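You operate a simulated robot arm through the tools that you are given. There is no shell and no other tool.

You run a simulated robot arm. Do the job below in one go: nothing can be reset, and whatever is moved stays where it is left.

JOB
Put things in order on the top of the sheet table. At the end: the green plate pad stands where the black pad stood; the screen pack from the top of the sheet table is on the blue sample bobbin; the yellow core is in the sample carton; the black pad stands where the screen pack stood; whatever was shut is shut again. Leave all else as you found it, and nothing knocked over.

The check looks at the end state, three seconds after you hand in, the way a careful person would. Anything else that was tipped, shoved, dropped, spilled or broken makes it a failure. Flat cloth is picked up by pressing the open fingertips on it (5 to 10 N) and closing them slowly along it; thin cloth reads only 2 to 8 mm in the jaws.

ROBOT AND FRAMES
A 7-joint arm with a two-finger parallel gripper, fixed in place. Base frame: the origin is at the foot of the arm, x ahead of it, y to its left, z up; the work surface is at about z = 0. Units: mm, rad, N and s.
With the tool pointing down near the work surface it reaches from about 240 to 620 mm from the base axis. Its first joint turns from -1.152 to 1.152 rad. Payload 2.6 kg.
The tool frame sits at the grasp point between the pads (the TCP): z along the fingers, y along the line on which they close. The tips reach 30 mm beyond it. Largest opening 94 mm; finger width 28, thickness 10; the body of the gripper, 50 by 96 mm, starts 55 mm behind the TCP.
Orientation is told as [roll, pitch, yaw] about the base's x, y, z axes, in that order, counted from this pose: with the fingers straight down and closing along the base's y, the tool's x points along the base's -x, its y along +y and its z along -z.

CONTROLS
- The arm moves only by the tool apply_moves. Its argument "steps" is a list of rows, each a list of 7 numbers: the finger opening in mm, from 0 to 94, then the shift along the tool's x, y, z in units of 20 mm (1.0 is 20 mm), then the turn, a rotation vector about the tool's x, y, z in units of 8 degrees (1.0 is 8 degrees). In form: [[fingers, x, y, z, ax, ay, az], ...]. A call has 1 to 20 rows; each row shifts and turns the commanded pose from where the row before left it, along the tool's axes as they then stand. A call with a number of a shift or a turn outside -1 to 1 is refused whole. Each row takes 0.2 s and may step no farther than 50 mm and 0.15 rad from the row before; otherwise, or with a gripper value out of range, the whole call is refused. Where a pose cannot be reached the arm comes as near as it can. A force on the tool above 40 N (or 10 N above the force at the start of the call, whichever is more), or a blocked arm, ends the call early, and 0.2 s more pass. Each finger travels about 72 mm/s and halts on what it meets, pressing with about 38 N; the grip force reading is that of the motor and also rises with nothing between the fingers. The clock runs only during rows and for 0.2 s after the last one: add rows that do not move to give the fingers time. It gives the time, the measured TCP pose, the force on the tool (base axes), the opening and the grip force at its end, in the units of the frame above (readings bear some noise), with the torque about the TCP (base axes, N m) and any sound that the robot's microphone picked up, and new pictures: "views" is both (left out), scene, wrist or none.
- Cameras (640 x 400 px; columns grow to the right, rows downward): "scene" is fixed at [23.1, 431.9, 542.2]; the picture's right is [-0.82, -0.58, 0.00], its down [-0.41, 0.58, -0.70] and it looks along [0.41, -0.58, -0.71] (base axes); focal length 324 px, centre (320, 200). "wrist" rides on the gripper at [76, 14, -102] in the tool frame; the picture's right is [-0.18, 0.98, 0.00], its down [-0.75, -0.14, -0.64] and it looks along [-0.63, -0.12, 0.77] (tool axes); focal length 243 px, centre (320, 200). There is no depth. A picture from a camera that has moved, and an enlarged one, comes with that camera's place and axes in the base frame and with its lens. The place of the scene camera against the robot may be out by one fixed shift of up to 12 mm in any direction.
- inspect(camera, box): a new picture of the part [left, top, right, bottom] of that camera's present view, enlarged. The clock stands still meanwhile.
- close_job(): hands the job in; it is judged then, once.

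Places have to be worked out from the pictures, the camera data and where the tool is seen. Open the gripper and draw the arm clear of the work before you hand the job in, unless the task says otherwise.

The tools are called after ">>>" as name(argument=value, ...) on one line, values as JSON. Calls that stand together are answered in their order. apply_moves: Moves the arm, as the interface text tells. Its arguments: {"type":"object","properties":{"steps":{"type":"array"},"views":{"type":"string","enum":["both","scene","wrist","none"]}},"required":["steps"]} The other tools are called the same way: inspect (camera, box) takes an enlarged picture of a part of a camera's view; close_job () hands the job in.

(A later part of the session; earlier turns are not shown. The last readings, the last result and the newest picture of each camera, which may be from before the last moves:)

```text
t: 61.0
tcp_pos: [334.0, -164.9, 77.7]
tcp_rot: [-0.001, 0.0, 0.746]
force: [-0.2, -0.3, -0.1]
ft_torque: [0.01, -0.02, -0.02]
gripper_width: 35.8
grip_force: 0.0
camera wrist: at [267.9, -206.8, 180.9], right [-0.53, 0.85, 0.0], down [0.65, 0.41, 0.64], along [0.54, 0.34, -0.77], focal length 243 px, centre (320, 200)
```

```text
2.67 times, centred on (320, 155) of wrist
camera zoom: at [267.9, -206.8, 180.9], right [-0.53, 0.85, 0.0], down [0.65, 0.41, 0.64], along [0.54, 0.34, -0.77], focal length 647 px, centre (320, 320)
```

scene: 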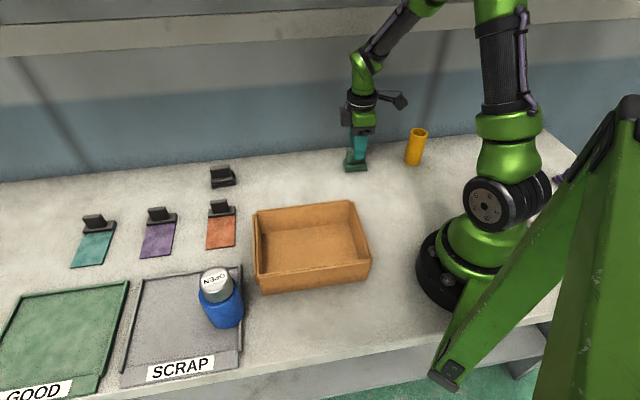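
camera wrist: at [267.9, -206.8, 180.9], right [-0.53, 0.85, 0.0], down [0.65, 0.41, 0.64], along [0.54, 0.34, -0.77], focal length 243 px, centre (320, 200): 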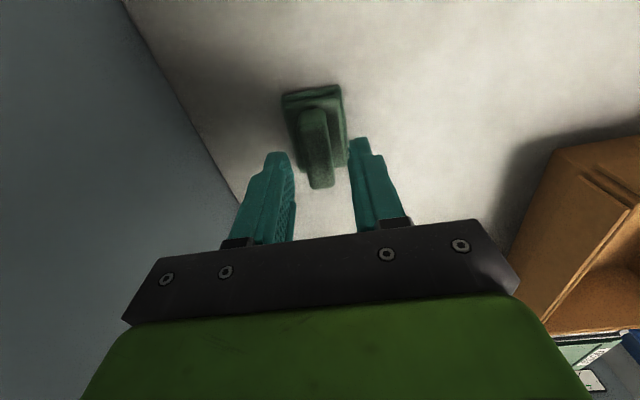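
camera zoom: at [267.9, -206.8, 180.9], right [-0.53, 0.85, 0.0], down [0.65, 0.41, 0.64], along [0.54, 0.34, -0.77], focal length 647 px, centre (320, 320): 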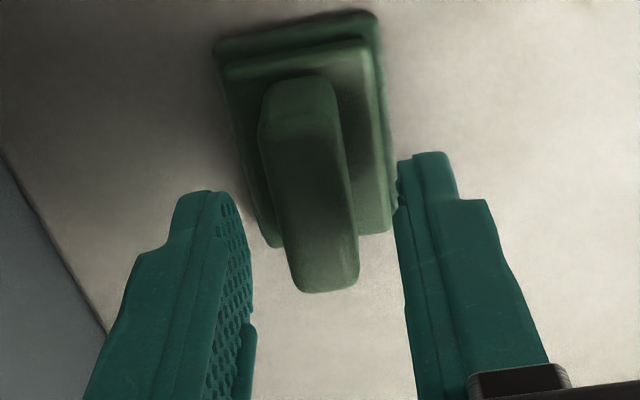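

The handle is ~2 mm to the −y side of the tool, so I'll correct that and lower over it the same way as with the black pad (to TCP z≈52).

>>> apply_moves(steps=[[36, 0, -0.09, 0.4, 0, 0, 0], [34, 0, 0, 0.4, 0, 0, 0], [32, 0, 0, 0.3, 0, 0, 0], [32, 0, 0, 0.15, 0, 0, 0], [32, 0, 0, 0, 0, 0, 0]], views="wrist")

>>> inspect(camera="wrist", box=[240, 80, 400, 230])

>>> inspect(camera="scene", box=[310, 120, 410, 190])

```text
t: 62.2
tcp_pos: [333.5, -167.9, 53.0]
tcp_rot: [0.001, -0.001, 0.747]
force: [0.0, 0.2, 0.4]
ft_torque: [0.0, -0.01, 0.01]
gripper_width: 32.0
grip_force: 0.0
camera wrist: at [268.7, -208.3, 156.9], right [-0.53, 0.85, 0.0], down [0.65, 0.41, 0.64], along [0.54, 0.34, -0.77], focal length 243 px, centre (320, 200)
```

wrist: 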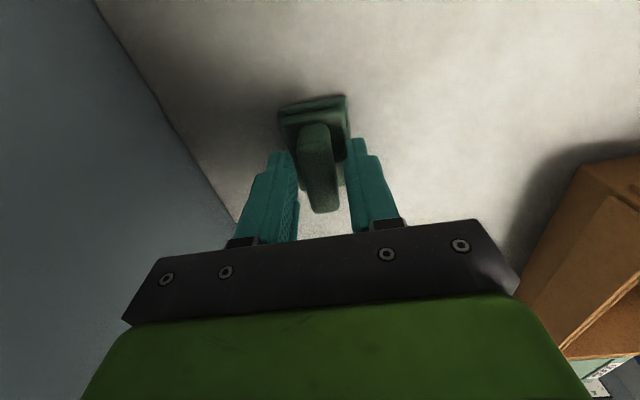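

```text
2.67 times, centred on (320, 155) of wrist
camera zoom: at [268.7, -208.3, 156.9], right [-0.53, 0.85, 0.0], down [0.65, 0.41, 0.64], along [0.54, 0.34, -0.77], focal length 647 px, centre (320, 320)
```

zoom: 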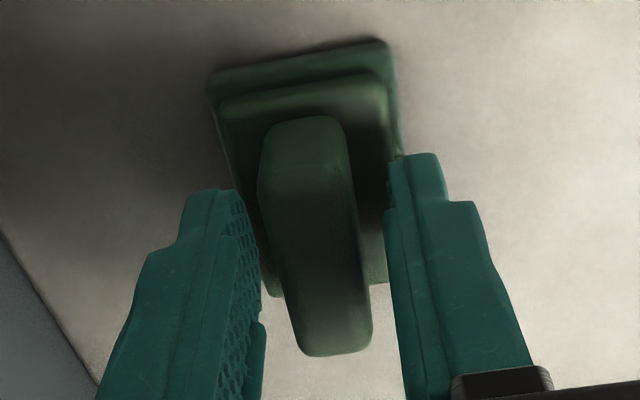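

```text
5.71 times, centred on (360, 155) of scene
camera zoom: at [23.1, 431.9, 542.2], right [-0.82, -0.58, 0.0], down [-0.41, 0.58, -0.7], along [0.41, -0.58, -0.71], focal length 1851 px, centre (91, 457)
```

zoom: 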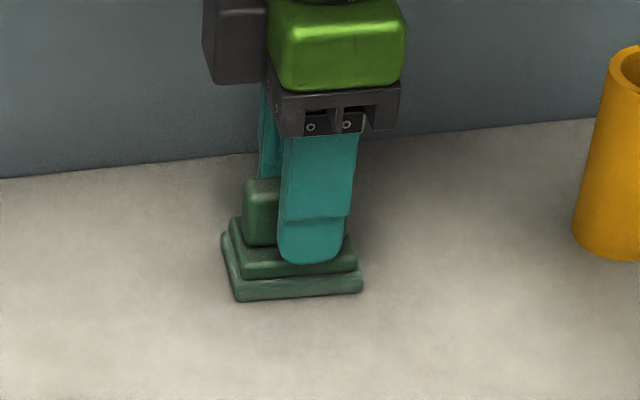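

The relative position matches the black pad grip almost exactly. I'll lower 1 mm and close.

>>> apply_moves(steps=[[32, 0, 0, 0.07, 0, 0, 0], [28, 0, 0, 0, 0, 0, 0], [25, 0, 0, 0, 0, 0, 0], [22, 0, 0, 0, 0, 0, 0], [18, 0, 0, 0, 0, 0, 0], [10, 0, 0, 0, 0, 0, 0], [0, 0, 0, 0, 0, 0, 0], [0, 0, 0, 0, 0, 0, 0]], views="none")

```text
t: 64.0
tcp_pos: [334.8, -167.3, 53.1]
tcp_rot: [-0.001, -0.001, 0.747]
force: [-0.2, 0.1, -0.1]
ft_torque: [-0.01, -0.01, 0.01]
gripper_width: 21.6
grip_force: 38.1
```

Gripped at 21.6 mm, the same as the black pad's handle. Slow lift test.

>>> apply_moves(steps=[[0, 0, 0, -0.1, 0, 0, 0], [0, 0, 0, -0.1, 0, 0, 0], [0, 0, 0, -0.15, 0, 0, 0], [0, 0, 0, -0.2, 0, 0, 0], [0, 0, 0, -0.25, 0, 0, 0], [0, 0, 0, -0.25, 0, 0, 0], [0, 0, 0, 0, 0, 0, 0]])

>>> inspect(camera="scene", box=[310, 120, 410, 190])

```text
t: 65.6
tcp_pos: [335.0, -167.6, 73.3]
tcp_rot: [-0.002, 0.0, 0.747]
force: [0.1, 0.2, -1.6]
ft_torque: [-0.02, 0.0, -0.01]
gripper_width: 21.5
grip_force: 38.3
camera wrist: at [269.4, -208.4, 176.4], right [-0.53, 0.85, 0.0], down [0.65, 0.41, 0.64], along [0.54, 0.34, -0.77], focal length 243 px, centre (320, 200)
```

scene: 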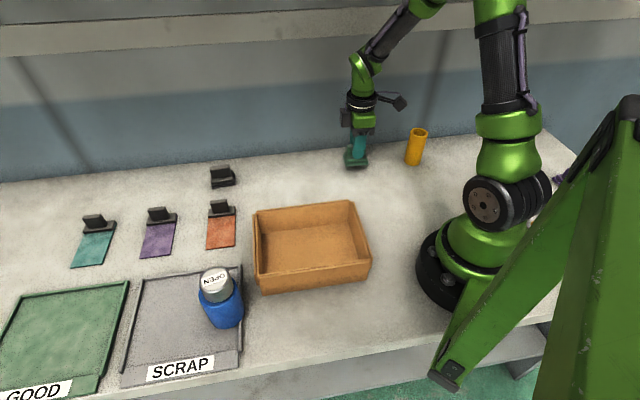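
wrist: 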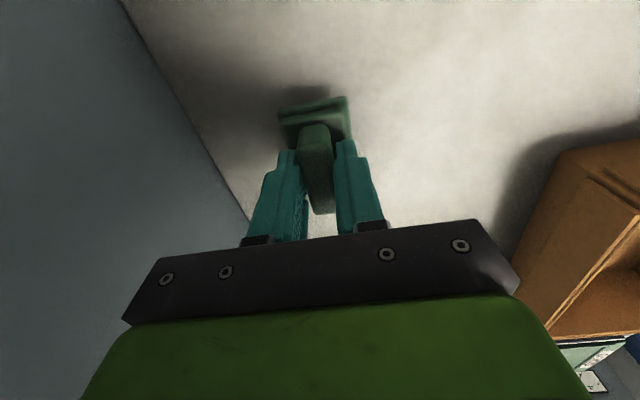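

```text
5.71 times, centred on (360, 155) of scene
camera zoom: at [23.1, 431.9, 542.2], right [-0.82, -0.58, 0.0], down [-0.41, 0.58, -0.7], along [0.41, -0.58, -0.71], focal length 1851 px, centre (91, 457)
```

zoom: 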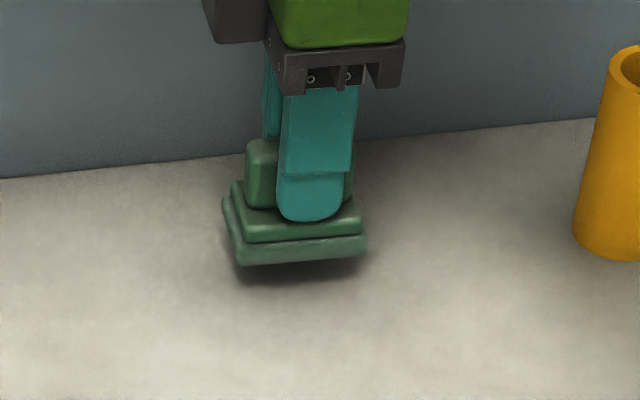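

Lifted cleanly. I'll raise, turn to the black pad's original yaw (0.867), and carry it to (462, -39).

>>> apply_moves(steps=[[0, 0, 0, -0.6, 0, 0, 0], [0, 0, 0, -0.9, 0, 0, 0], [0, 0, 0, -0.6, 0, 0, 0], [0, 0, 0, 0, 0, 0, -0.43], [0, 0, 0, 0, 0, 0, -0.43], [0, -0.5, -0.04, 0, 0, 0, 0], [0, -0.85, -0.064, 0, 0, 0, 0], [0, -0.85, -0.064, 0, 0, 0, 0], [0, -0.85, -0.064, 0, 0, 0, 0], [0, -0.85, -0.064, 0, 0, 0, 0], [0, -0.85, -0.064, 0, 0, 0, 0], [0, -0.85, -0.064, 0, 0, 0, 0], [0, -0.85, -0.064, 0, 0, 0, 0], [0, -0.85, -0.064, 0, 0, 0, 0], [0, -0.85, -0.064, 0, 0, 0, 0], [0, -0.86, -0.071, 0, 0, 0, 0], [0, 0, 0, 0, 0, 0, 0], [0, 0, 0, 0, 0, 0, 0]])

```text
t: 69.4
tcp_pos: [462.4, -39.5, 115.3]
tcp_rot: [0.0, 0.0, 0.868]
force: [0.0, -0.6, -0.8]
ft_torque: [-0.02, 0.01, -0.02]
gripper_width: 21.4
grip_force: 38.0
camera wrist: at [401.7, -88.0, 218.1], right [-0.63, 0.78, 0.0], down [0.6, 0.48, 0.64], along [0.5, 0.4, -0.77], focal length 243 px, centre (320, 200)
```

scene: 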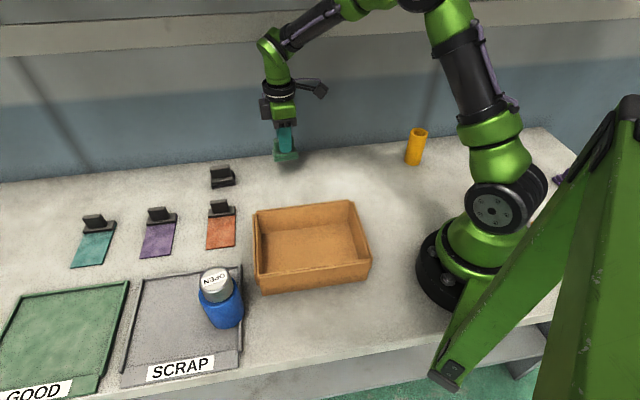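
wrist: 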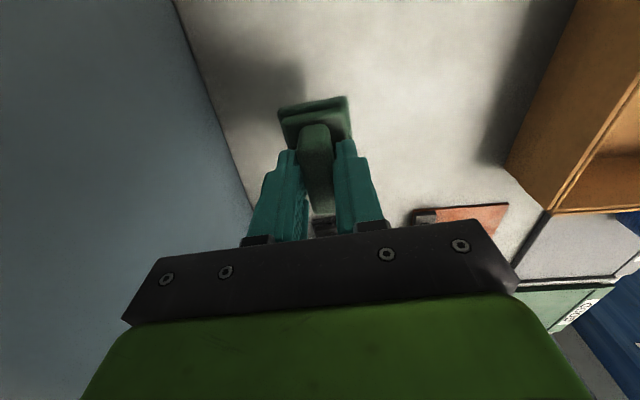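

The pose (462.4, -39.5), yaw 0.868 matches the black pad's original grip pose. Lowering to just above the table.

>>> apply_moves(steps=[[0, 0, 0, 0.6, 0, 0, 0], [0, 0, 0, 0.9, 0, 0, 0], [0, 0, 0, 0.8, 0, 0, 0], [0, 0, 0, 0.4, 0, 0, 0], [0, 0, 0, 0.2, 0, 0, 0], [0, 0, 0, 0.1, 0, 0, 0], [0, 0, 0, 0, 0, 0, 0]])

>>> inspect(camera="scene", box=[240, 130, 340, 190])

```text
t: 71.0
tcp_pos: [462.6, -38.2, 53.7]
tcp_rot: [0.0, 0.001, 0.866]
force: [0.1, 0.1, -1.2]
ft_torque: [-0.02, 0.0, -0.01]
gripper_width: 20.8
grip_force: 38.2
camera wrist: at [402.3, -87.1, 158.4], right [-0.63, 0.78, 0.0], down [0.6, 0.48, 0.64], along [0.5, 0.4, -0.77], focal length 243 px, centre (320, 200)
```

scene: 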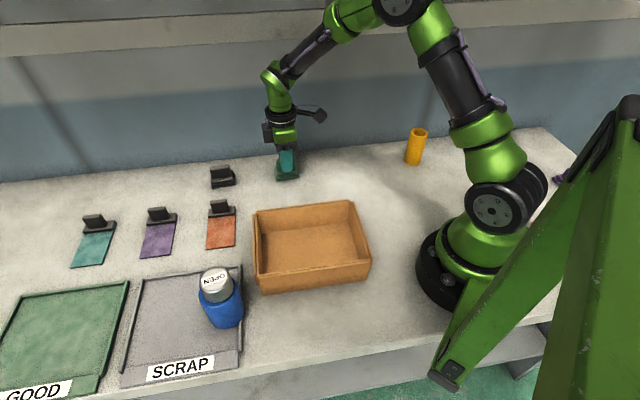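
wrist: 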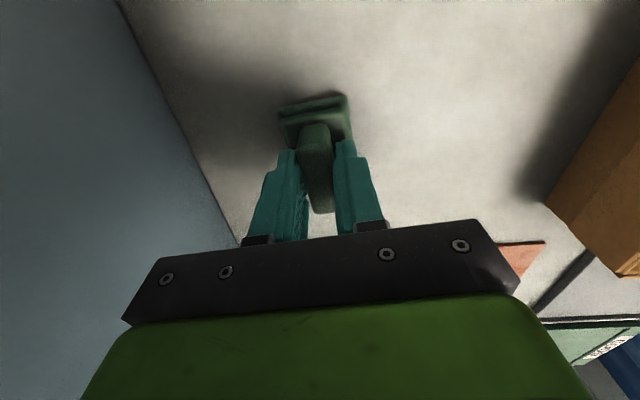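

```text
6.40 times, centred on (290, 160) of scene
camera zoom: at [23.1, 431.9, 542.2], right [-0.82, -0.58, 0.0], down [-0.41, 0.58, -0.7], along [0.41, -0.58, -0.71], focal length 2073 px, centre (512, 456)
```

zoom: 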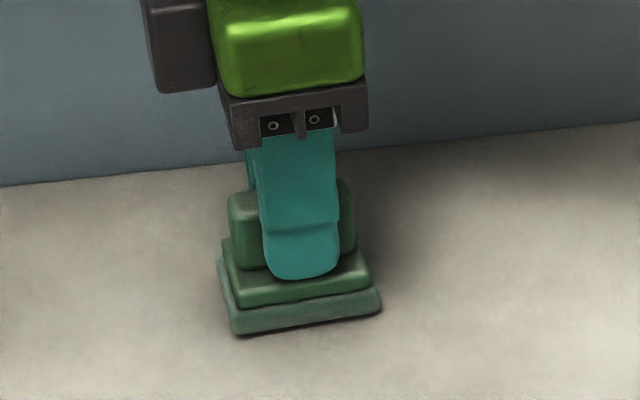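

The pad's corners in the scene view are within ~1.4 mm of where the black pad's were. I'll trim that, and lower to contact.

>>> apply_moves(steps=[[0, 0.06, 0.01, 0, 0, 0, 0], [0, 0, 0, 0.06, 0, 0, 0], [0, 0, 0, 0, 0, 0, 0]], views="none")

```text
t: 71.8
tcp_pos: [461.4, -40.0, 54.1]
tcp_rot: [0.0, 0.0, 0.864]
force: [0.1, -0.7, -0.6]
ft_torque: [0.01, -0.01, -0.01]
gripper_width: 20.8
grip_force: 37.8
```

>>> apply_moves(steps=[[0, 0, 0, 0.05, 0, 0, 0], [0, 0, 0, 0.05, 0, 0, 0], [0, 0, 0, 0, 0, 0, 0]], views="none")

```text
t: 72.6
tcp_pos: [463.9, -39.8, 53.9]
tcp_rot: [-0.004, -0.004, 0.867]
force: [-4.6, -0.3, 34.2]
ft_torque: [-0.1, 0.53, -0.01]
gripper_width: 17.2
grip_force: 38.0
```

Contact is firm (34 N) and the grip has slid to the handle's rounded top, so the pad is standing on the table. I'll ease off and open.

>>> apply_moves(steps=[[14, 0, 0, -0.1, 0, 0, 0], [17, 0, 0, 0, 0, 0, 0]])

>>> inspect(camera="scene", box=[240, 130, 340, 190])

>>> inspect(camera="wrist", box=[240, 80, 400, 230])

```text
t: 73.2
tcp_pos: [462.2, -39.5, 54.7]
tcp_rot: [-0.003, -0.002, 0.869]
force: [6.0, 1.3, 17.2]
ft_torque: [-0.13, -0.31, 0.04]
gripper_width: 19.6
grip_force: 2.1
camera wrist: at [401.9, -88.4, 157.7], right [-0.63, 0.78, 0.0], down [0.59, 0.48, 0.64], along [0.5, 0.41, -0.77], focal length 243 px, centre (320, 200)
```

scene: 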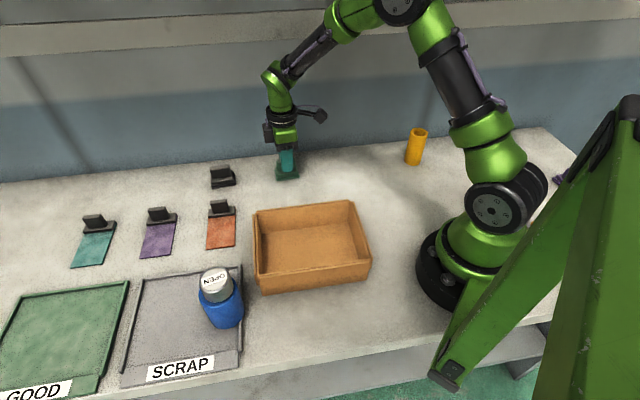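
wrist: 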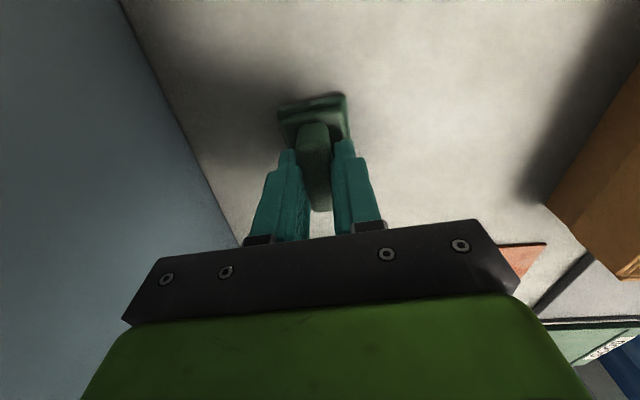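

```text
6.40 times, centred on (290, 160) of scene
camera zoom: at [23.0, 431.9, 542.2], right [-0.82, -0.58, 0.0], down [-0.41, 0.58, -0.7], along [0.41, -0.58, -0.71], focal length 2073 px, centre (512, 456)
```

zoom: 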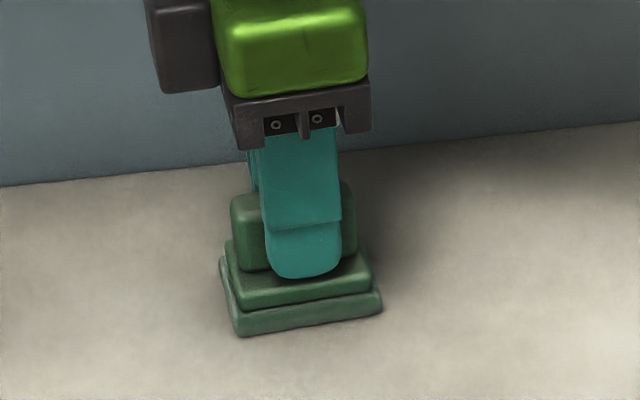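

```text
2.67 times, centred on (320, 155) of wrist
camera zoom: at [401.9, -88.4, 157.7], right [-0.63, 0.78, 0.0], down [0.59, 0.48, 0.64], along [0.5, 0.41, -0.77], focal length 647 px, centre (320, 320)
```

zoom: 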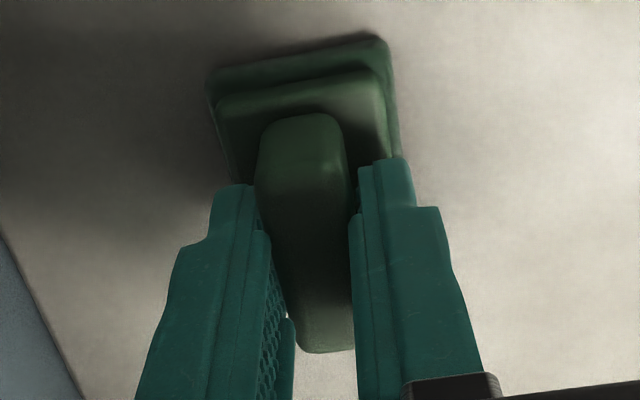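

The pad now matches the black pad's original outline: corners at (238, 336) and (383, 313) against (240, 337) and (383, 315). Opening fully off the handle.

>>> apply_moves(steps=[[22, 0, 0, 0, 0, 0, 0], [26, 0, 0, 0, 0, 0, 0], [32, 0, 0, 0, 0, 0, 0], [38, 0, 0, -0.1, 0, 0, 0], [38, 0, 0, 0, 0, 0, 0]])

>>> inspect(camera="wrist", box=[240, 80, 400, 230])

>>> inspect(camera="scene", box=[240, 130, 340, 190])

```text
t: 74.4
tcp_pos: [462.4, -40.2, 54.8]
tcp_rot: [0.0, 0.0, 0.868]
force: [2.1, 6.2, 11.7]
ft_torque: [-0.12, -0.18, 0.12]
gripper_width: 37.2
grip_force: 0.1
camera wrist: at [401.1, -88.4, 158.7], right [-0.63, 0.78, 0.0], down [0.6, 0.48, 0.64], along [0.5, 0.41, -0.77], focal length 243 px, centre (320, 200)
```

scene: 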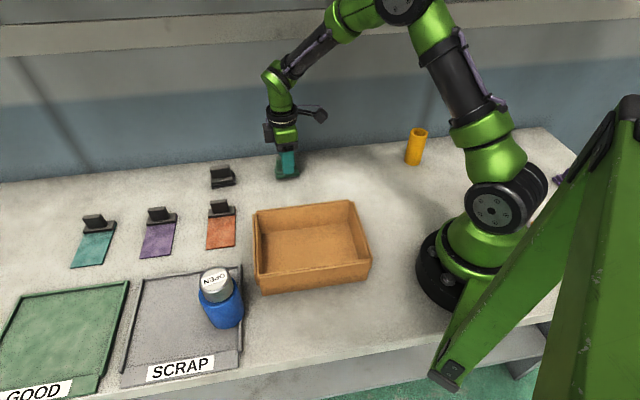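
wrist: 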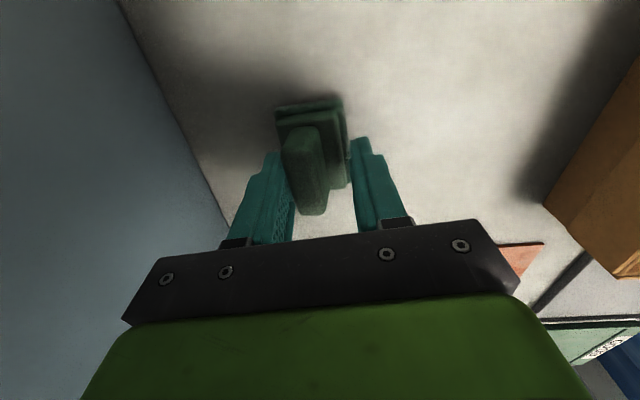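

```text
2.67 times, centred on (320, 155) of wrist
camera zoom: at [401.1, -88.4, 158.7], right [-0.63, 0.78, 0.0], down [0.6, 0.48, 0.64], along [0.5, 0.41, -0.77], focal length 647 px, centre (320, 320)
```

zoom: 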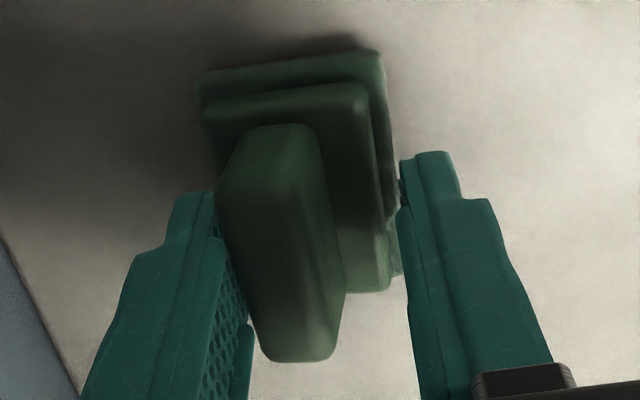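

```text
6.40 times, centred on (290, 160) of scene
camera zoom: at [23.1, 431.9, 542.2], right [-0.82, -0.58, 0.0], down [-0.41, 0.58, -0.7], along [0.41, -0.58, -0.71], focal length 2073 px, centre (512, 456)
```

zoom: 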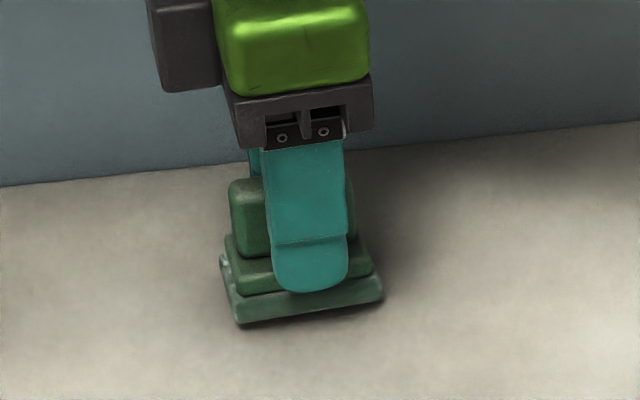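

The pad has tilted: the left finger is pressing down on the handle edge (11.7 N up on the tool, acting at the wall-side finger). I'll raise a little to relieve that pressure and let it settle back flat.

>>> apply_moves(steps=[[38, 0, 0, -0.1, 0, 0, 0], [38, 0, 0, 0, 0, 0, 0]])

>>> inspect(camera="wrist", box=[240, 80, 400, 230])

>>> inspect(camera="scene", box=[240, 130, 340, 190])

```text
t: 75.0
tcp_pos: [462.0, -40.5, 57.1]
tcp_rot: [0.003, 0.004, 0.867]
force: [-0.9, 0.1, -0.3]
ft_torque: [-0.03, -0.01, -0.04]
gripper_width: 38.2
grip_force: 0.1
camera wrist: at [401.0, -89.7, 160.2], right [-0.63, 0.78, 0.0], down [0.6, 0.48, 0.64], along [0.5, 0.4, -0.77], focal length 243 px, centre (320, 200)
```

scene: 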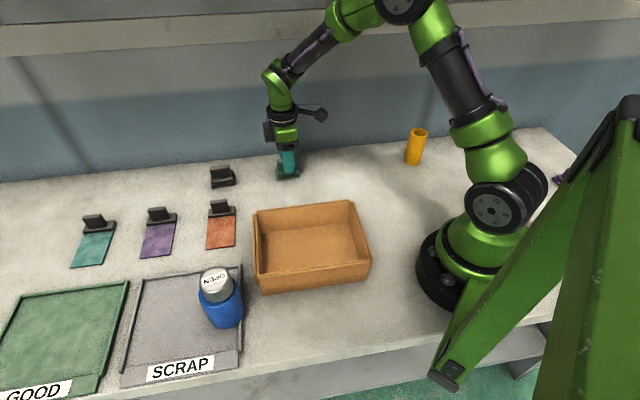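
wrist: 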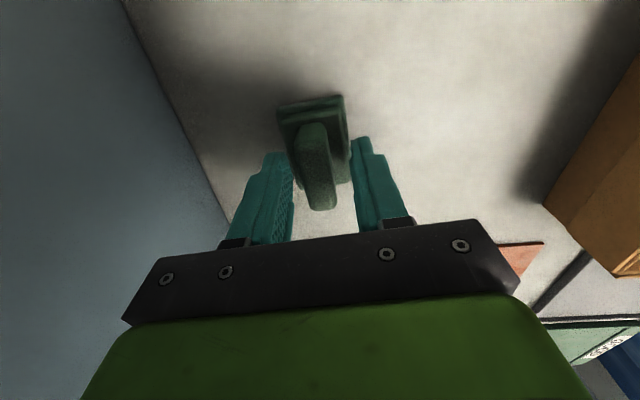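

```text
2.67 times, centred on (320, 155) of wrist
camera zoom: at [401.0, -89.7, 160.2], right [-0.63, 0.78, 0.0], down [0.6, 0.48, 0.64], along [0.5, 0.4, -0.77], focal length 647 px, centre (320, 320)
```

zoom: 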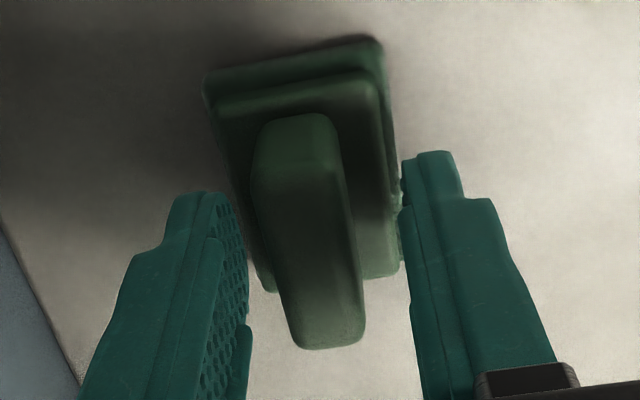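

```text
6.40 times, centred on (290, 160) of scene
camera zoom: at [23.1, 431.9, 542.2], right [-0.82, -0.58, 0.0], down [-0.41, 0.58, -0.7], along [0.41, -0.58, -0.71], focal length 2073 px, centre (512, 456)
```

zoom: 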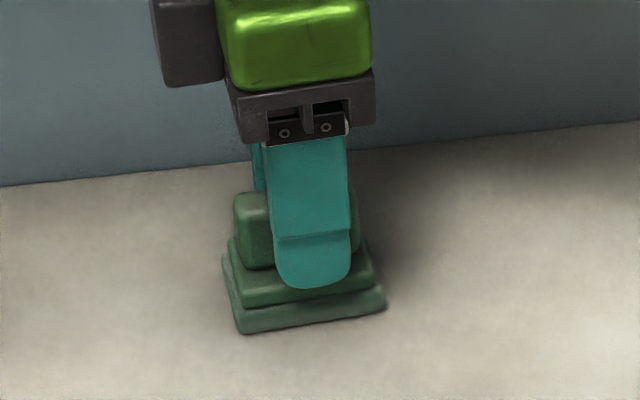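

Force is zero and the pad has settled back. I'll rise well clear and check its stance.

>>> apply_moves(steps=[[40, 0, 0, -0.3, 0, 0, 0], [46, 0, 0, -0.6, 0, 0, 0], [60, 0, 0, -0.9, 0, 0, 0], [80, 0, 0, -1.0, 0, 0, 0], [94, 0, 0, -1.0, 0, 0, 0], [94, 0, 0, -1.0, 0, 0, 0], [94, 0, 0, 0, 0, 0, 0]])

>>> inspect(camera="scene", box=[195, 150, 315, 225])

>>> inspect(camera="wrist", box=[270, 55, 360, 155])

```text
t: 76.6
tcp_pos: [462.0, -41.3, 154.3]
tcp_rot: [0.0, -0.001, 0.868]
force: [-1.5, -0.3, 0.4]
ft_torque: [0.02, 0.01, 0.02]
gripper_width: 93.9
grip_force: 0.0
camera wrist: at [401.0, -88.2, 257.0], right [-0.63, 0.78, 0.0], down [0.6, 0.48, 0.64], along [0.5, 0.4, -0.77], focal length 243 px, centre (320, 200)
```

scene: 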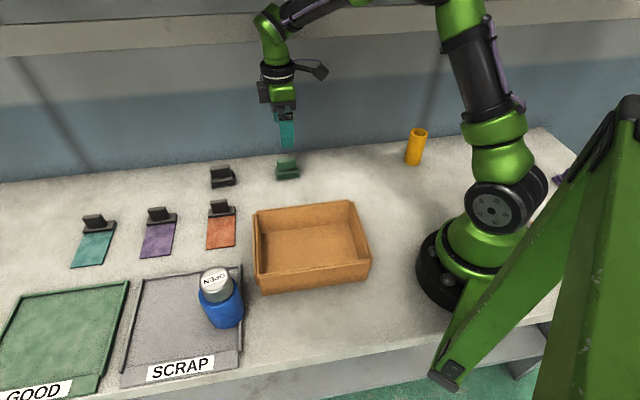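
wrist: 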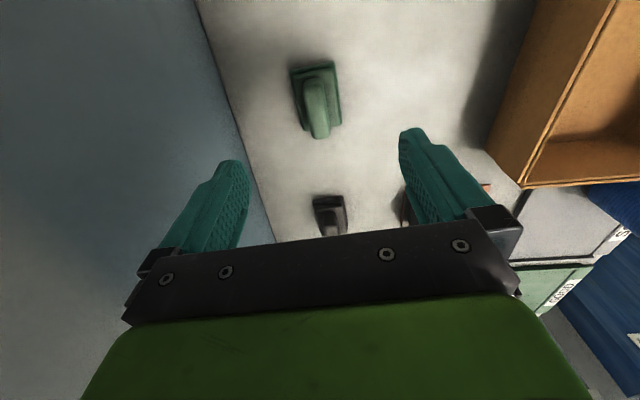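

```text
5.33 times, centred on (255, 188) of scene
camera zoom: at [23.1, 431.9, 542.2], right [-0.82, -0.58, 0.0], down [-0.41, 0.58, -0.7], along [0.41, -0.58, -0.71], focal length 1727 px, centre (667, 267)
```

zoom: 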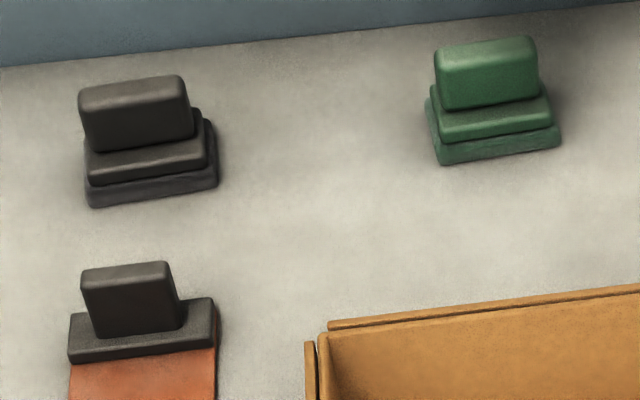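

```text
4.00 times, centred on (315, 105) of wrist
camera zoom: at [401.0, -88.2, 257.0], right [-0.63, 0.78, 0.0], down [0.6, 0.48, 0.64], along [0.5, 0.4, -0.77], focal length 970 px, centre (340, 580)
```

zoom: 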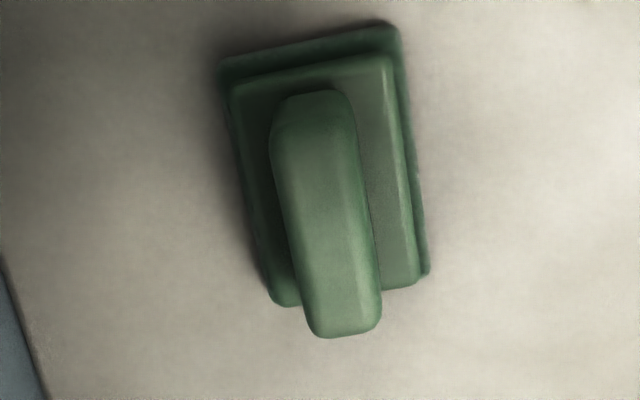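

The green pad stands flat and its outline coincides with the black pad's original one. Next is the yellow core: I'll turn the gripper back to yaw 0 and go above it at a safe height.

>>> apply_moves(steps=[[94, 0, 0, -0.8, 0, 0, 0.887], [94, 0, 0, -0.8, 0, 0, 0.887], [94, 0, 0, -0.7, 0, 0, 0.887], [94, 0, 0, 0, 0, 0, 0.887], [94, 0, 0, 0, 0, 0, 0.887], [94, 0, 0, 0, 0, 0, 0.887], [94, 0, 0, 0, 0, 0, 0.887], [94, 0, 0, 0, 0, 0, 0]], views="none")

>>> apply_moves(steps=[[94, 0.904, -0.892, 0, 0, 0, 0], [94, 0.904, -0.892, 0, 0, 0, 0], [94, 0.904, -0.892, 0, 0, 0, 0], [94, 0.904, -0.892, 0, 0, 0, 0], [94, 0.904, -0.892, 0, 0, 0, 0], [94, 0.904, -0.892, 0, 0, 0, 0], [94, 0.904, -0.892, 0, 0, 0, 0], [94, 0.904, -0.892, 0, 0, 0, 0], [94, 0.904, -0.892, 0, 0, 0, 0], [94, 0.904, -0.892, 0, 0, 0, 0], [94, 0.904, -0.892, 0, 0, 0, 0], [94, 0, 0, 0, 0, 0, 0]])

```text
t: 78.4
tcp_pos: [461.8, -39.1, 201.1]
tcp_rot: [-0.001, 0.0, -0.003]
force: [-0.6, -0.3, 0.3]
ft_torque: [0.02, -0.03, 0.02]
gripper_width: 94.2
grip_force: 0.0
```

```text
t: 81.0
tcp_pos: [262.1, -234.7, 200.6]
tcp_rot: [0.0, 0.0, -0.002]
force: [-0.2, 0.1, 0.4]
ft_torque: [0.0, 0.0, 0.01]
gripper_width: 94.1
grip_force: 0.1
camera wrist: at [185.6, -221.0, 303.3], right [0.19, 0.98, 0.0], down [0.75, -0.14, 0.64], along [0.63, -0.12, -0.77], focal length 243 px, centre (320, 200)
```

scene: 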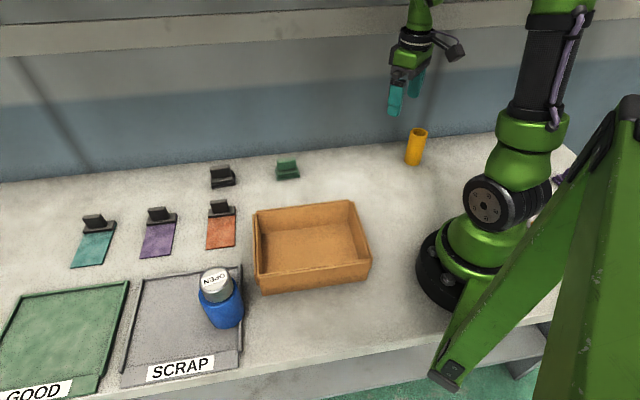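
wrist: 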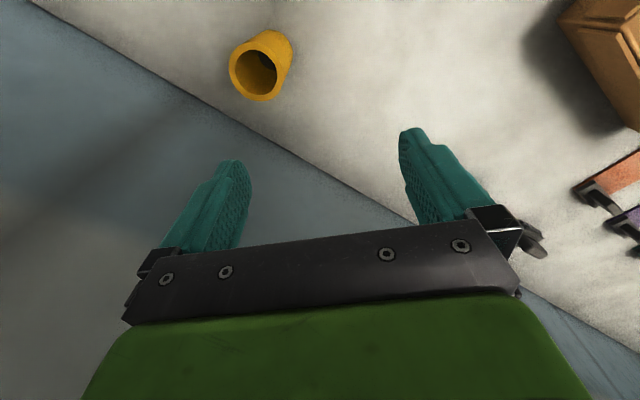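

>>> inspect(camera="wrist", box=[210, 20, 310, 110])

>>> inspect(camera="scene", box=[370, 110, 450, 180])

```text
4.44 times, centred on (260, 65) of wrist
camera zoom: at [185.6, -221.0, 303.3], right [0.19, 0.98, 0.0], down [0.75, -0.14, 0.64], along [0.63, -0.12, -0.77], focal length 1078 px, centre (587, 800)
```

zoom: 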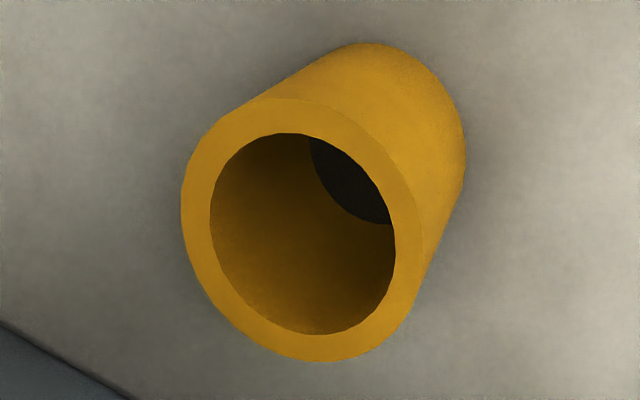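

```text
5.71 times, centred on (410, 145) of scene
camera zoom: at [23.1, 431.9, 542.2], right [-0.82, -0.58, 0.0], down [-0.41, 0.58, -0.7], along [0.41, -0.58, -0.71], focal length 1851 px, centre (-194, 514)
```

zoom: 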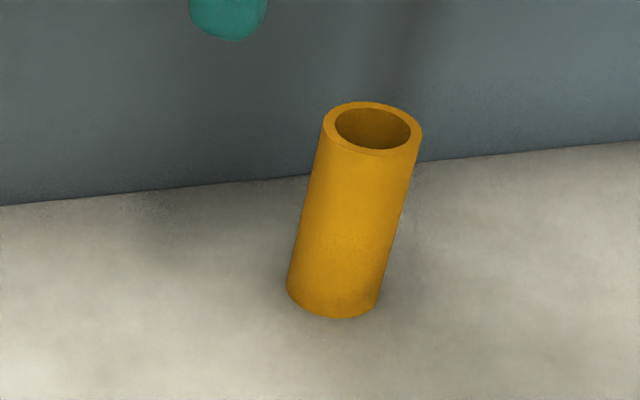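

The core measures ~44 mm across and ~85 mm tall, centred near (222.5, -280.5). I'll go directly above it with the tips just over its top and check the alignment.

>>> apply_moves(steps=[[94, 0.66, -0.763, 0, 0, 0, 0], [94, 0.66, -0.763, 0, 0, 0, 0], [94, 0.66, -0.763, 0, 0, 0, 0], [94, 0, 0, 0.9, 0, 0, 0], [94, 0, 0, 0.9, 0, 0, 0], [94, 0, 0, 0.9, 0, 0, 0], [94, 0, 0, 0.5, 0, 0, 0], [94, 0, 0, 0, 0, 0, 0], [94, 0, 0, 0, 0, 0, 0]])

>>> inspect(camera="wrist", box=[220, 80, 420, 220])

```text
t: 83.0
tcp_pos: [223.0, -281.5, 136.1]
tcp_rot: [0.0, 0.0, -0.002]
force: [-0.4, 0.4, 0.0]
ft_torque: [0.05, 0.0, 0.0]
gripper_width: 94.0
grip_force: 0.0
camera wrist: at [146.5, -267.9, 239.1], right [0.19, 0.98, 0.0], down [0.75, -0.14, 0.64], along [0.63, -0.12, -0.77], focal length 243 px, centre (320, 200)
```

scene: 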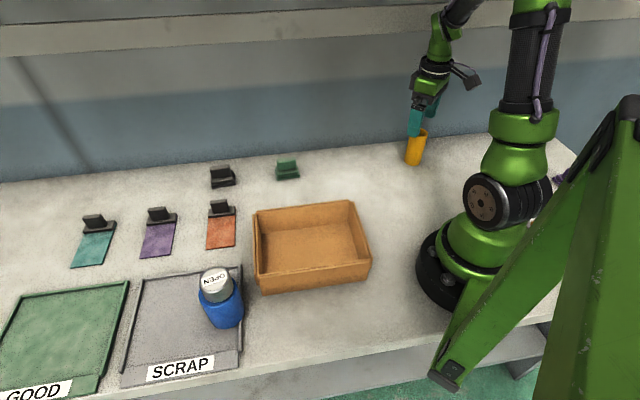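
wrist: 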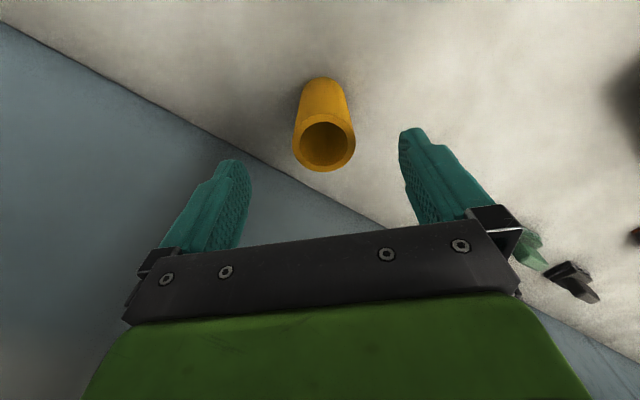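

```text
2.86 times, centred on (320, 150) of wrist
camera zoom: at [146.5, -267.9, 239.1], right [0.19, 0.98, 0.0], down [0.75, -0.14, 0.64], along [0.63, -0.12, -0.77], focal length 693 px, centre (320, 343)
```

zoom: 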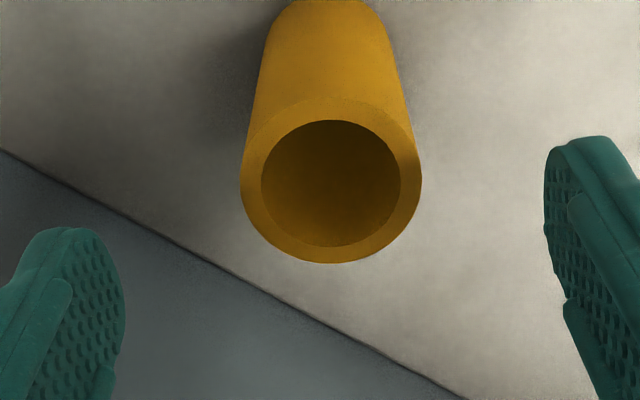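

Top centre is at about (224, -279.5), so I'll shift 2 mm in +y and lower around the core to TCP z≈50.

>>> apply_moves(steps=[[94, -0.04, 0.1, 0.3, 0, 0, 0], [94, 0, 0, 0.8, 0, 0, 0], [94, 0, 0, 0.8, 0, 0, 0], [94, 0, 0, 0.8, 0, 0, 0], [94, 0, 0, 0.8, 0, 0, 0], [94, 0, 0, 0.8, 0, 0, 0], [94, 0, 0, 0, 0, 0, 0], [94, 0, 0, 0, 0, 0, 0]])

>>> inspect(camera="wrist", box=[220, 80, 420, 260])

```text
t: 84.8
tcp_pos: [223.5, -279.7, 49.3]
tcp_rot: [-0.002, 0.001, -0.002]
force: [0.3, 0.2, -0.2]
ft_torque: [0.01, 0.01, -0.01]
gripper_width: 94.2
grip_force: 0.1
camera wrist: at [146.9, -265.7, 153.7], right [0.19, 0.98, 0.0], down [0.75, -0.14, 0.64], along [0.63, -0.12, -0.77], focal length 243 px, centre (320, 200)
```

scene: 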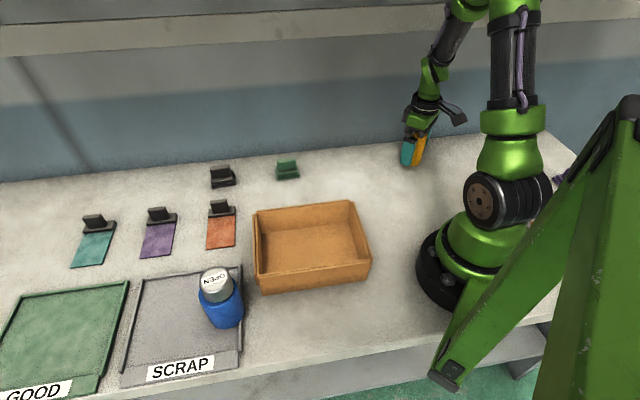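
wrist: 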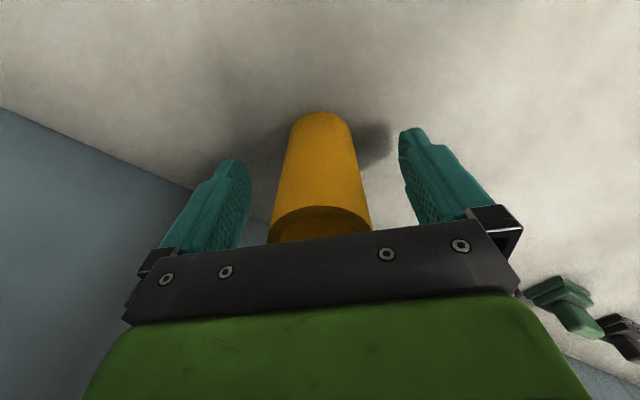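

```text
2.22 times, centred on (320, 170) of wrist
camera zoom: at [146.9, -265.7, 153.7], right [0.19, 0.98, 0.0], down [0.75, -0.14, 0.64], along [0.63, -0.12, -0.77], focal length 539 px, centre (320, 267)
```

zoom: 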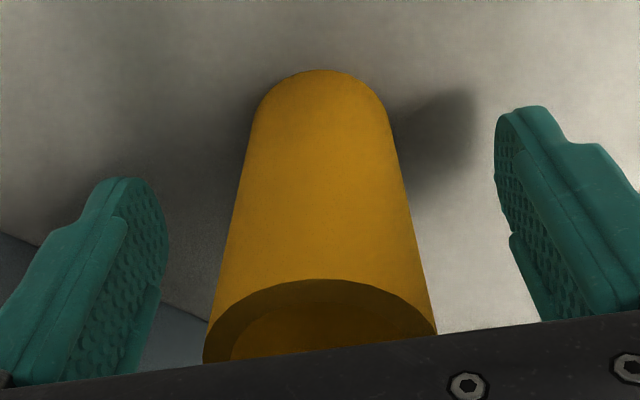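

The core is centred. Closing gently, then a slow lift test.

>>> apply_moves(steps=[[76, 0, 0, 0, 0, 0, 0], [62, 0, 0, 0, 0, 0, 0], [52, 0, 0, 0, 0, 0, 0], [46, 0, 0, 0, 0, 0, 0], [42, 0, 0, 0, 0, 0, 0], [36, 0, 0, 0, 0, 0, 0], [30, 0, 0, 0, 0, 0, 0], [30, 0, 0, 0, 0, 0, 0]], views="none")

>>> apply_moves(steps=[[30, 0, 0, -0.1, 0, 0, 0], [30, 0, 0, -0.1, 0, 0, 0], [30, 0, 0, -0.15, 0, 0, 0], [30, 0, 0, -0.2, 0, 0, 0], [30, 0, 0, -0.25, 0, 0, 0], [30, 0, 0, -0.3, 0, 0, 0], [30, 0, 0, 0, 0, 0, 0]])

```text
t: 86.6
tcp_pos: [222.3, -280.3, 50.2]
tcp_rot: [0.001, 0.0, 0.001]
force: [0.3, 0.4, -0.3]
ft_torque: [0.06, 0.04, -0.04]
gripper_width: 42.1
grip_force: 38.2
```

```text
t: 88.2
tcp_pos: [222.9, -279.3, 71.7]
tcp_rot: [0.0, -0.001, 0.0]
force: [0.1, -0.4, -0.2]
ft_torque: [-0.01, 0.03, 0.01]
gripper_width: 42.2
grip_force: 38.0
camera wrist: at [147.1, -264.5, 174.8], right [0.19, 0.98, 0.0], down [0.75, -0.14, 0.64], along [0.63, -0.12, -0.77], focal length 243 px, centre (320, 200)
```

scene: 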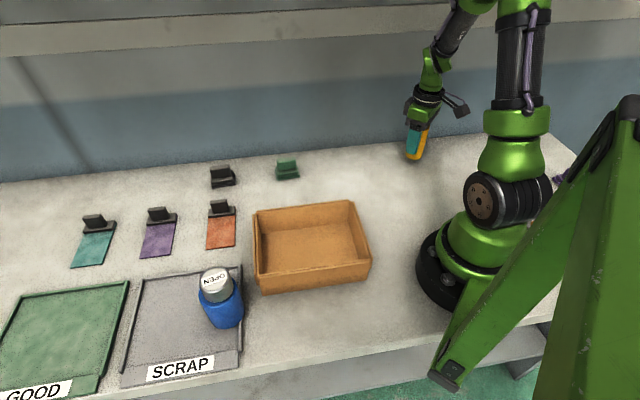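
wrist: 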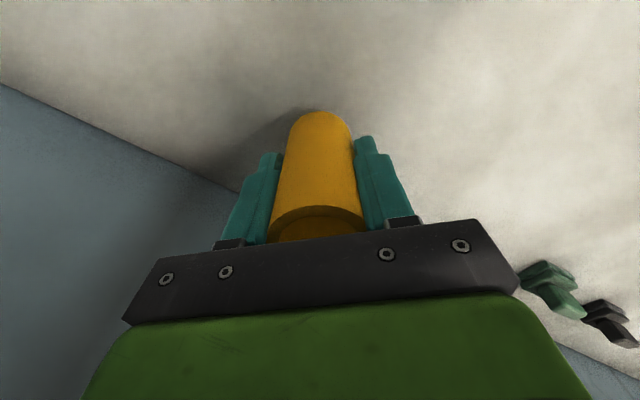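

The core is held securely (42.2 mm). I'll raise it high and swing around to above the carton via an outer arc.

>>> apply_moves(steps=[[30, 0, 0, -0.5, 0, 0, 0], [30, 0, 0, -0.9, 0, 0, 0], [30, 0, 0, -0.9, 0, 0, 0], [30, 0, 0, -0.9, 0, 0, 0], [30, 0, 0, -0.9, 0, 0, 0], [30, 0, 0, -0.9, 0, 0, 0], [30, 0, 0, -0.9, 0, 0, 0], [30, -0.594, 0.994, 0, 0, 0, 0], [30, -0.594, 0.994, 0, 0, 0, 0], [30, -0.594, 0.994, 0, 0, 0, 0], [30, -0.594, 0.994, 0, 0, 0, 0], [30, -0.594, 0.994, 0, 0, 0, 0], [30, -0.594, 0.994, 0, 0, 0, 0], [30, -0.594, 0.994, 0, 0, 0, 0], [30, -0.594, 0.994, 0, 0, 0, 0], [30, -0.594, 0.994, 0, 0, 0, 0], [30, 0, 0, 0, 0, 0, 0]], views="scene")

>>> apply_moves(steps=[[30, 0.227, 0.98, 0, 0, 0, 0], [30, 0.227, 0.98, 0, 0, 0, 0], [30, 0.227, 0.98, 0, 0, 0, 0], [30, 0.227, 0.98, 0, 0, 0, 0], [30, 0.227, 0.98, 0, 0, 0, 0], [30, 0.227, 0.98, 0, 0, 0, 0], [30, 0.227, 0.98, 0, 0, 0, 0], [30, 0.227, 0.98, 0, 0, 0, 0], [30, 0.227, 0.98, 0, 0, 0, 0], [30, 0.227, 0.98, 0, 0, 0, 0], [30, 0, 0, 0, 0, 0, 0], [30, 0, 0, 0, 0, 0, 0]])

```text
t: 91.8
tcp_pos: [331.9, -98.7, 187.7]
tcp_rot: [0.001, 0.001, 0.0]
force: [0.9, 0.2, -1.3]
ft_torque: [-0.03, 0.01, -0.01]
gripper_width: 42.0
grip_force: 37.7
```

scene: 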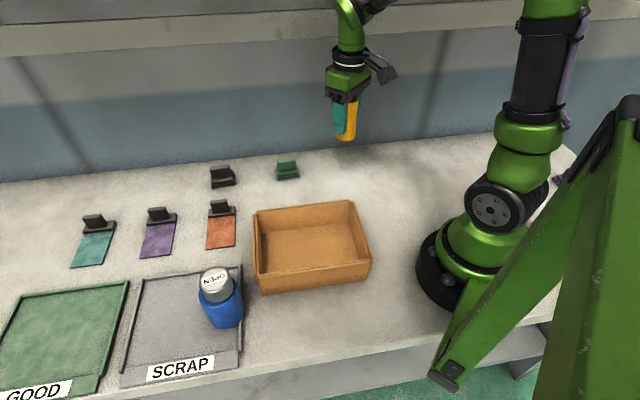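

```text
t: 94.4
tcp_pos: [284.8, 96.2, 189.9]
tcp_rot: [0.001, 0.0, 0.0]
force: [0.7, 0.2, -0.9]
ft_torque: [0.01, 0.04, -0.04]
gripper_width: 42.1
grip_force: 37.9
camera wrist: at [208.8, 110.3, 292.4], right [0.18, 0.98, 0.0], down [0.75, -0.14, 0.64], along [0.63, -0.12, -0.77], focal length 243 px, centre (320, 200)
```

scene: 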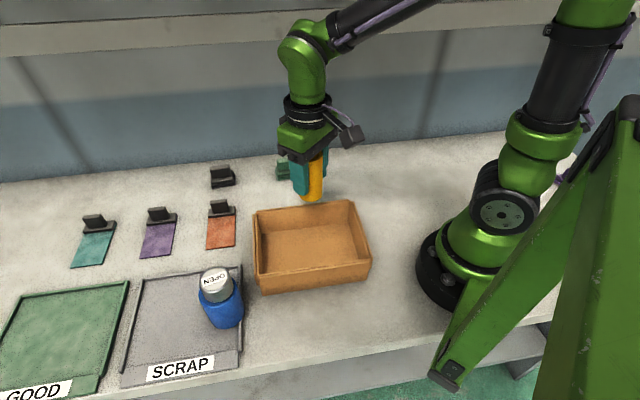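
wrist: 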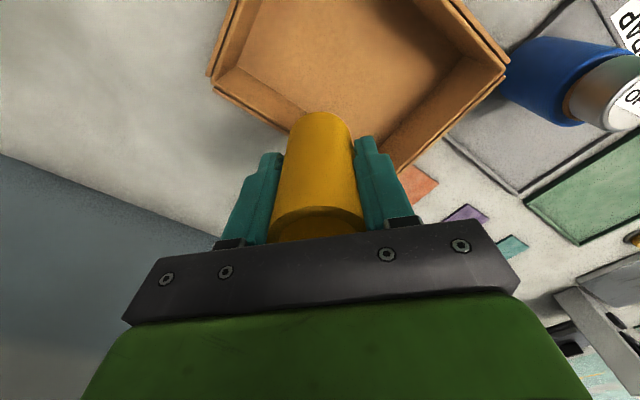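

Let me look more closely at the carton from here to locate its interior.

>>> inspect(camera="wrist", box=[190, 0, 530, 212])

>>> inspect(camera="scene", box=[240, 150, 400, 310])

```text
1.88 times, centred on (360, 106) of wrist
camera zoom: at [208.8, 110.3, 292.4], right [0.18, 0.98, 0.0], down [0.75, -0.14, 0.64], along [0.63, -0.12, -0.77], focal length 457 px, centre (245, 377)
```

zoom: 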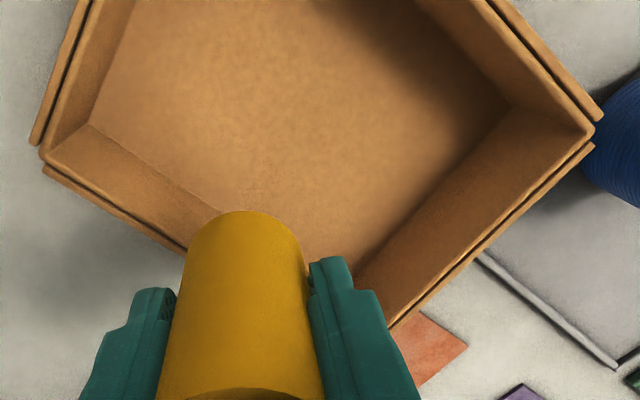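

```text
2.50 times, centred on (320, 230) of scene
camera zoom: at [23.1, 431.9, 542.2], right [-0.82, -0.58, 0.0], down [-0.41, 0.58, -0.7], along [0.41, -0.58, -0.71], focal length 810 px, centre (320, 125)
```

zoom: 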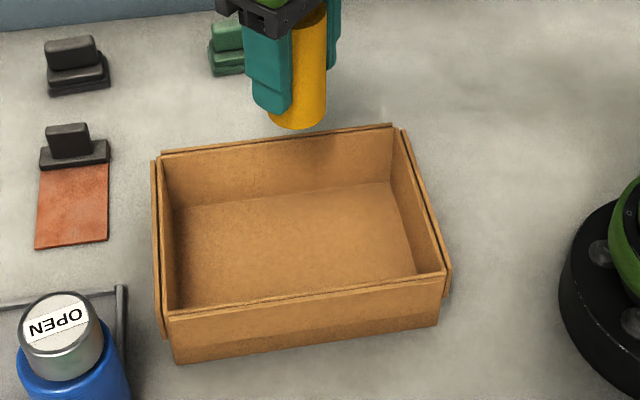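

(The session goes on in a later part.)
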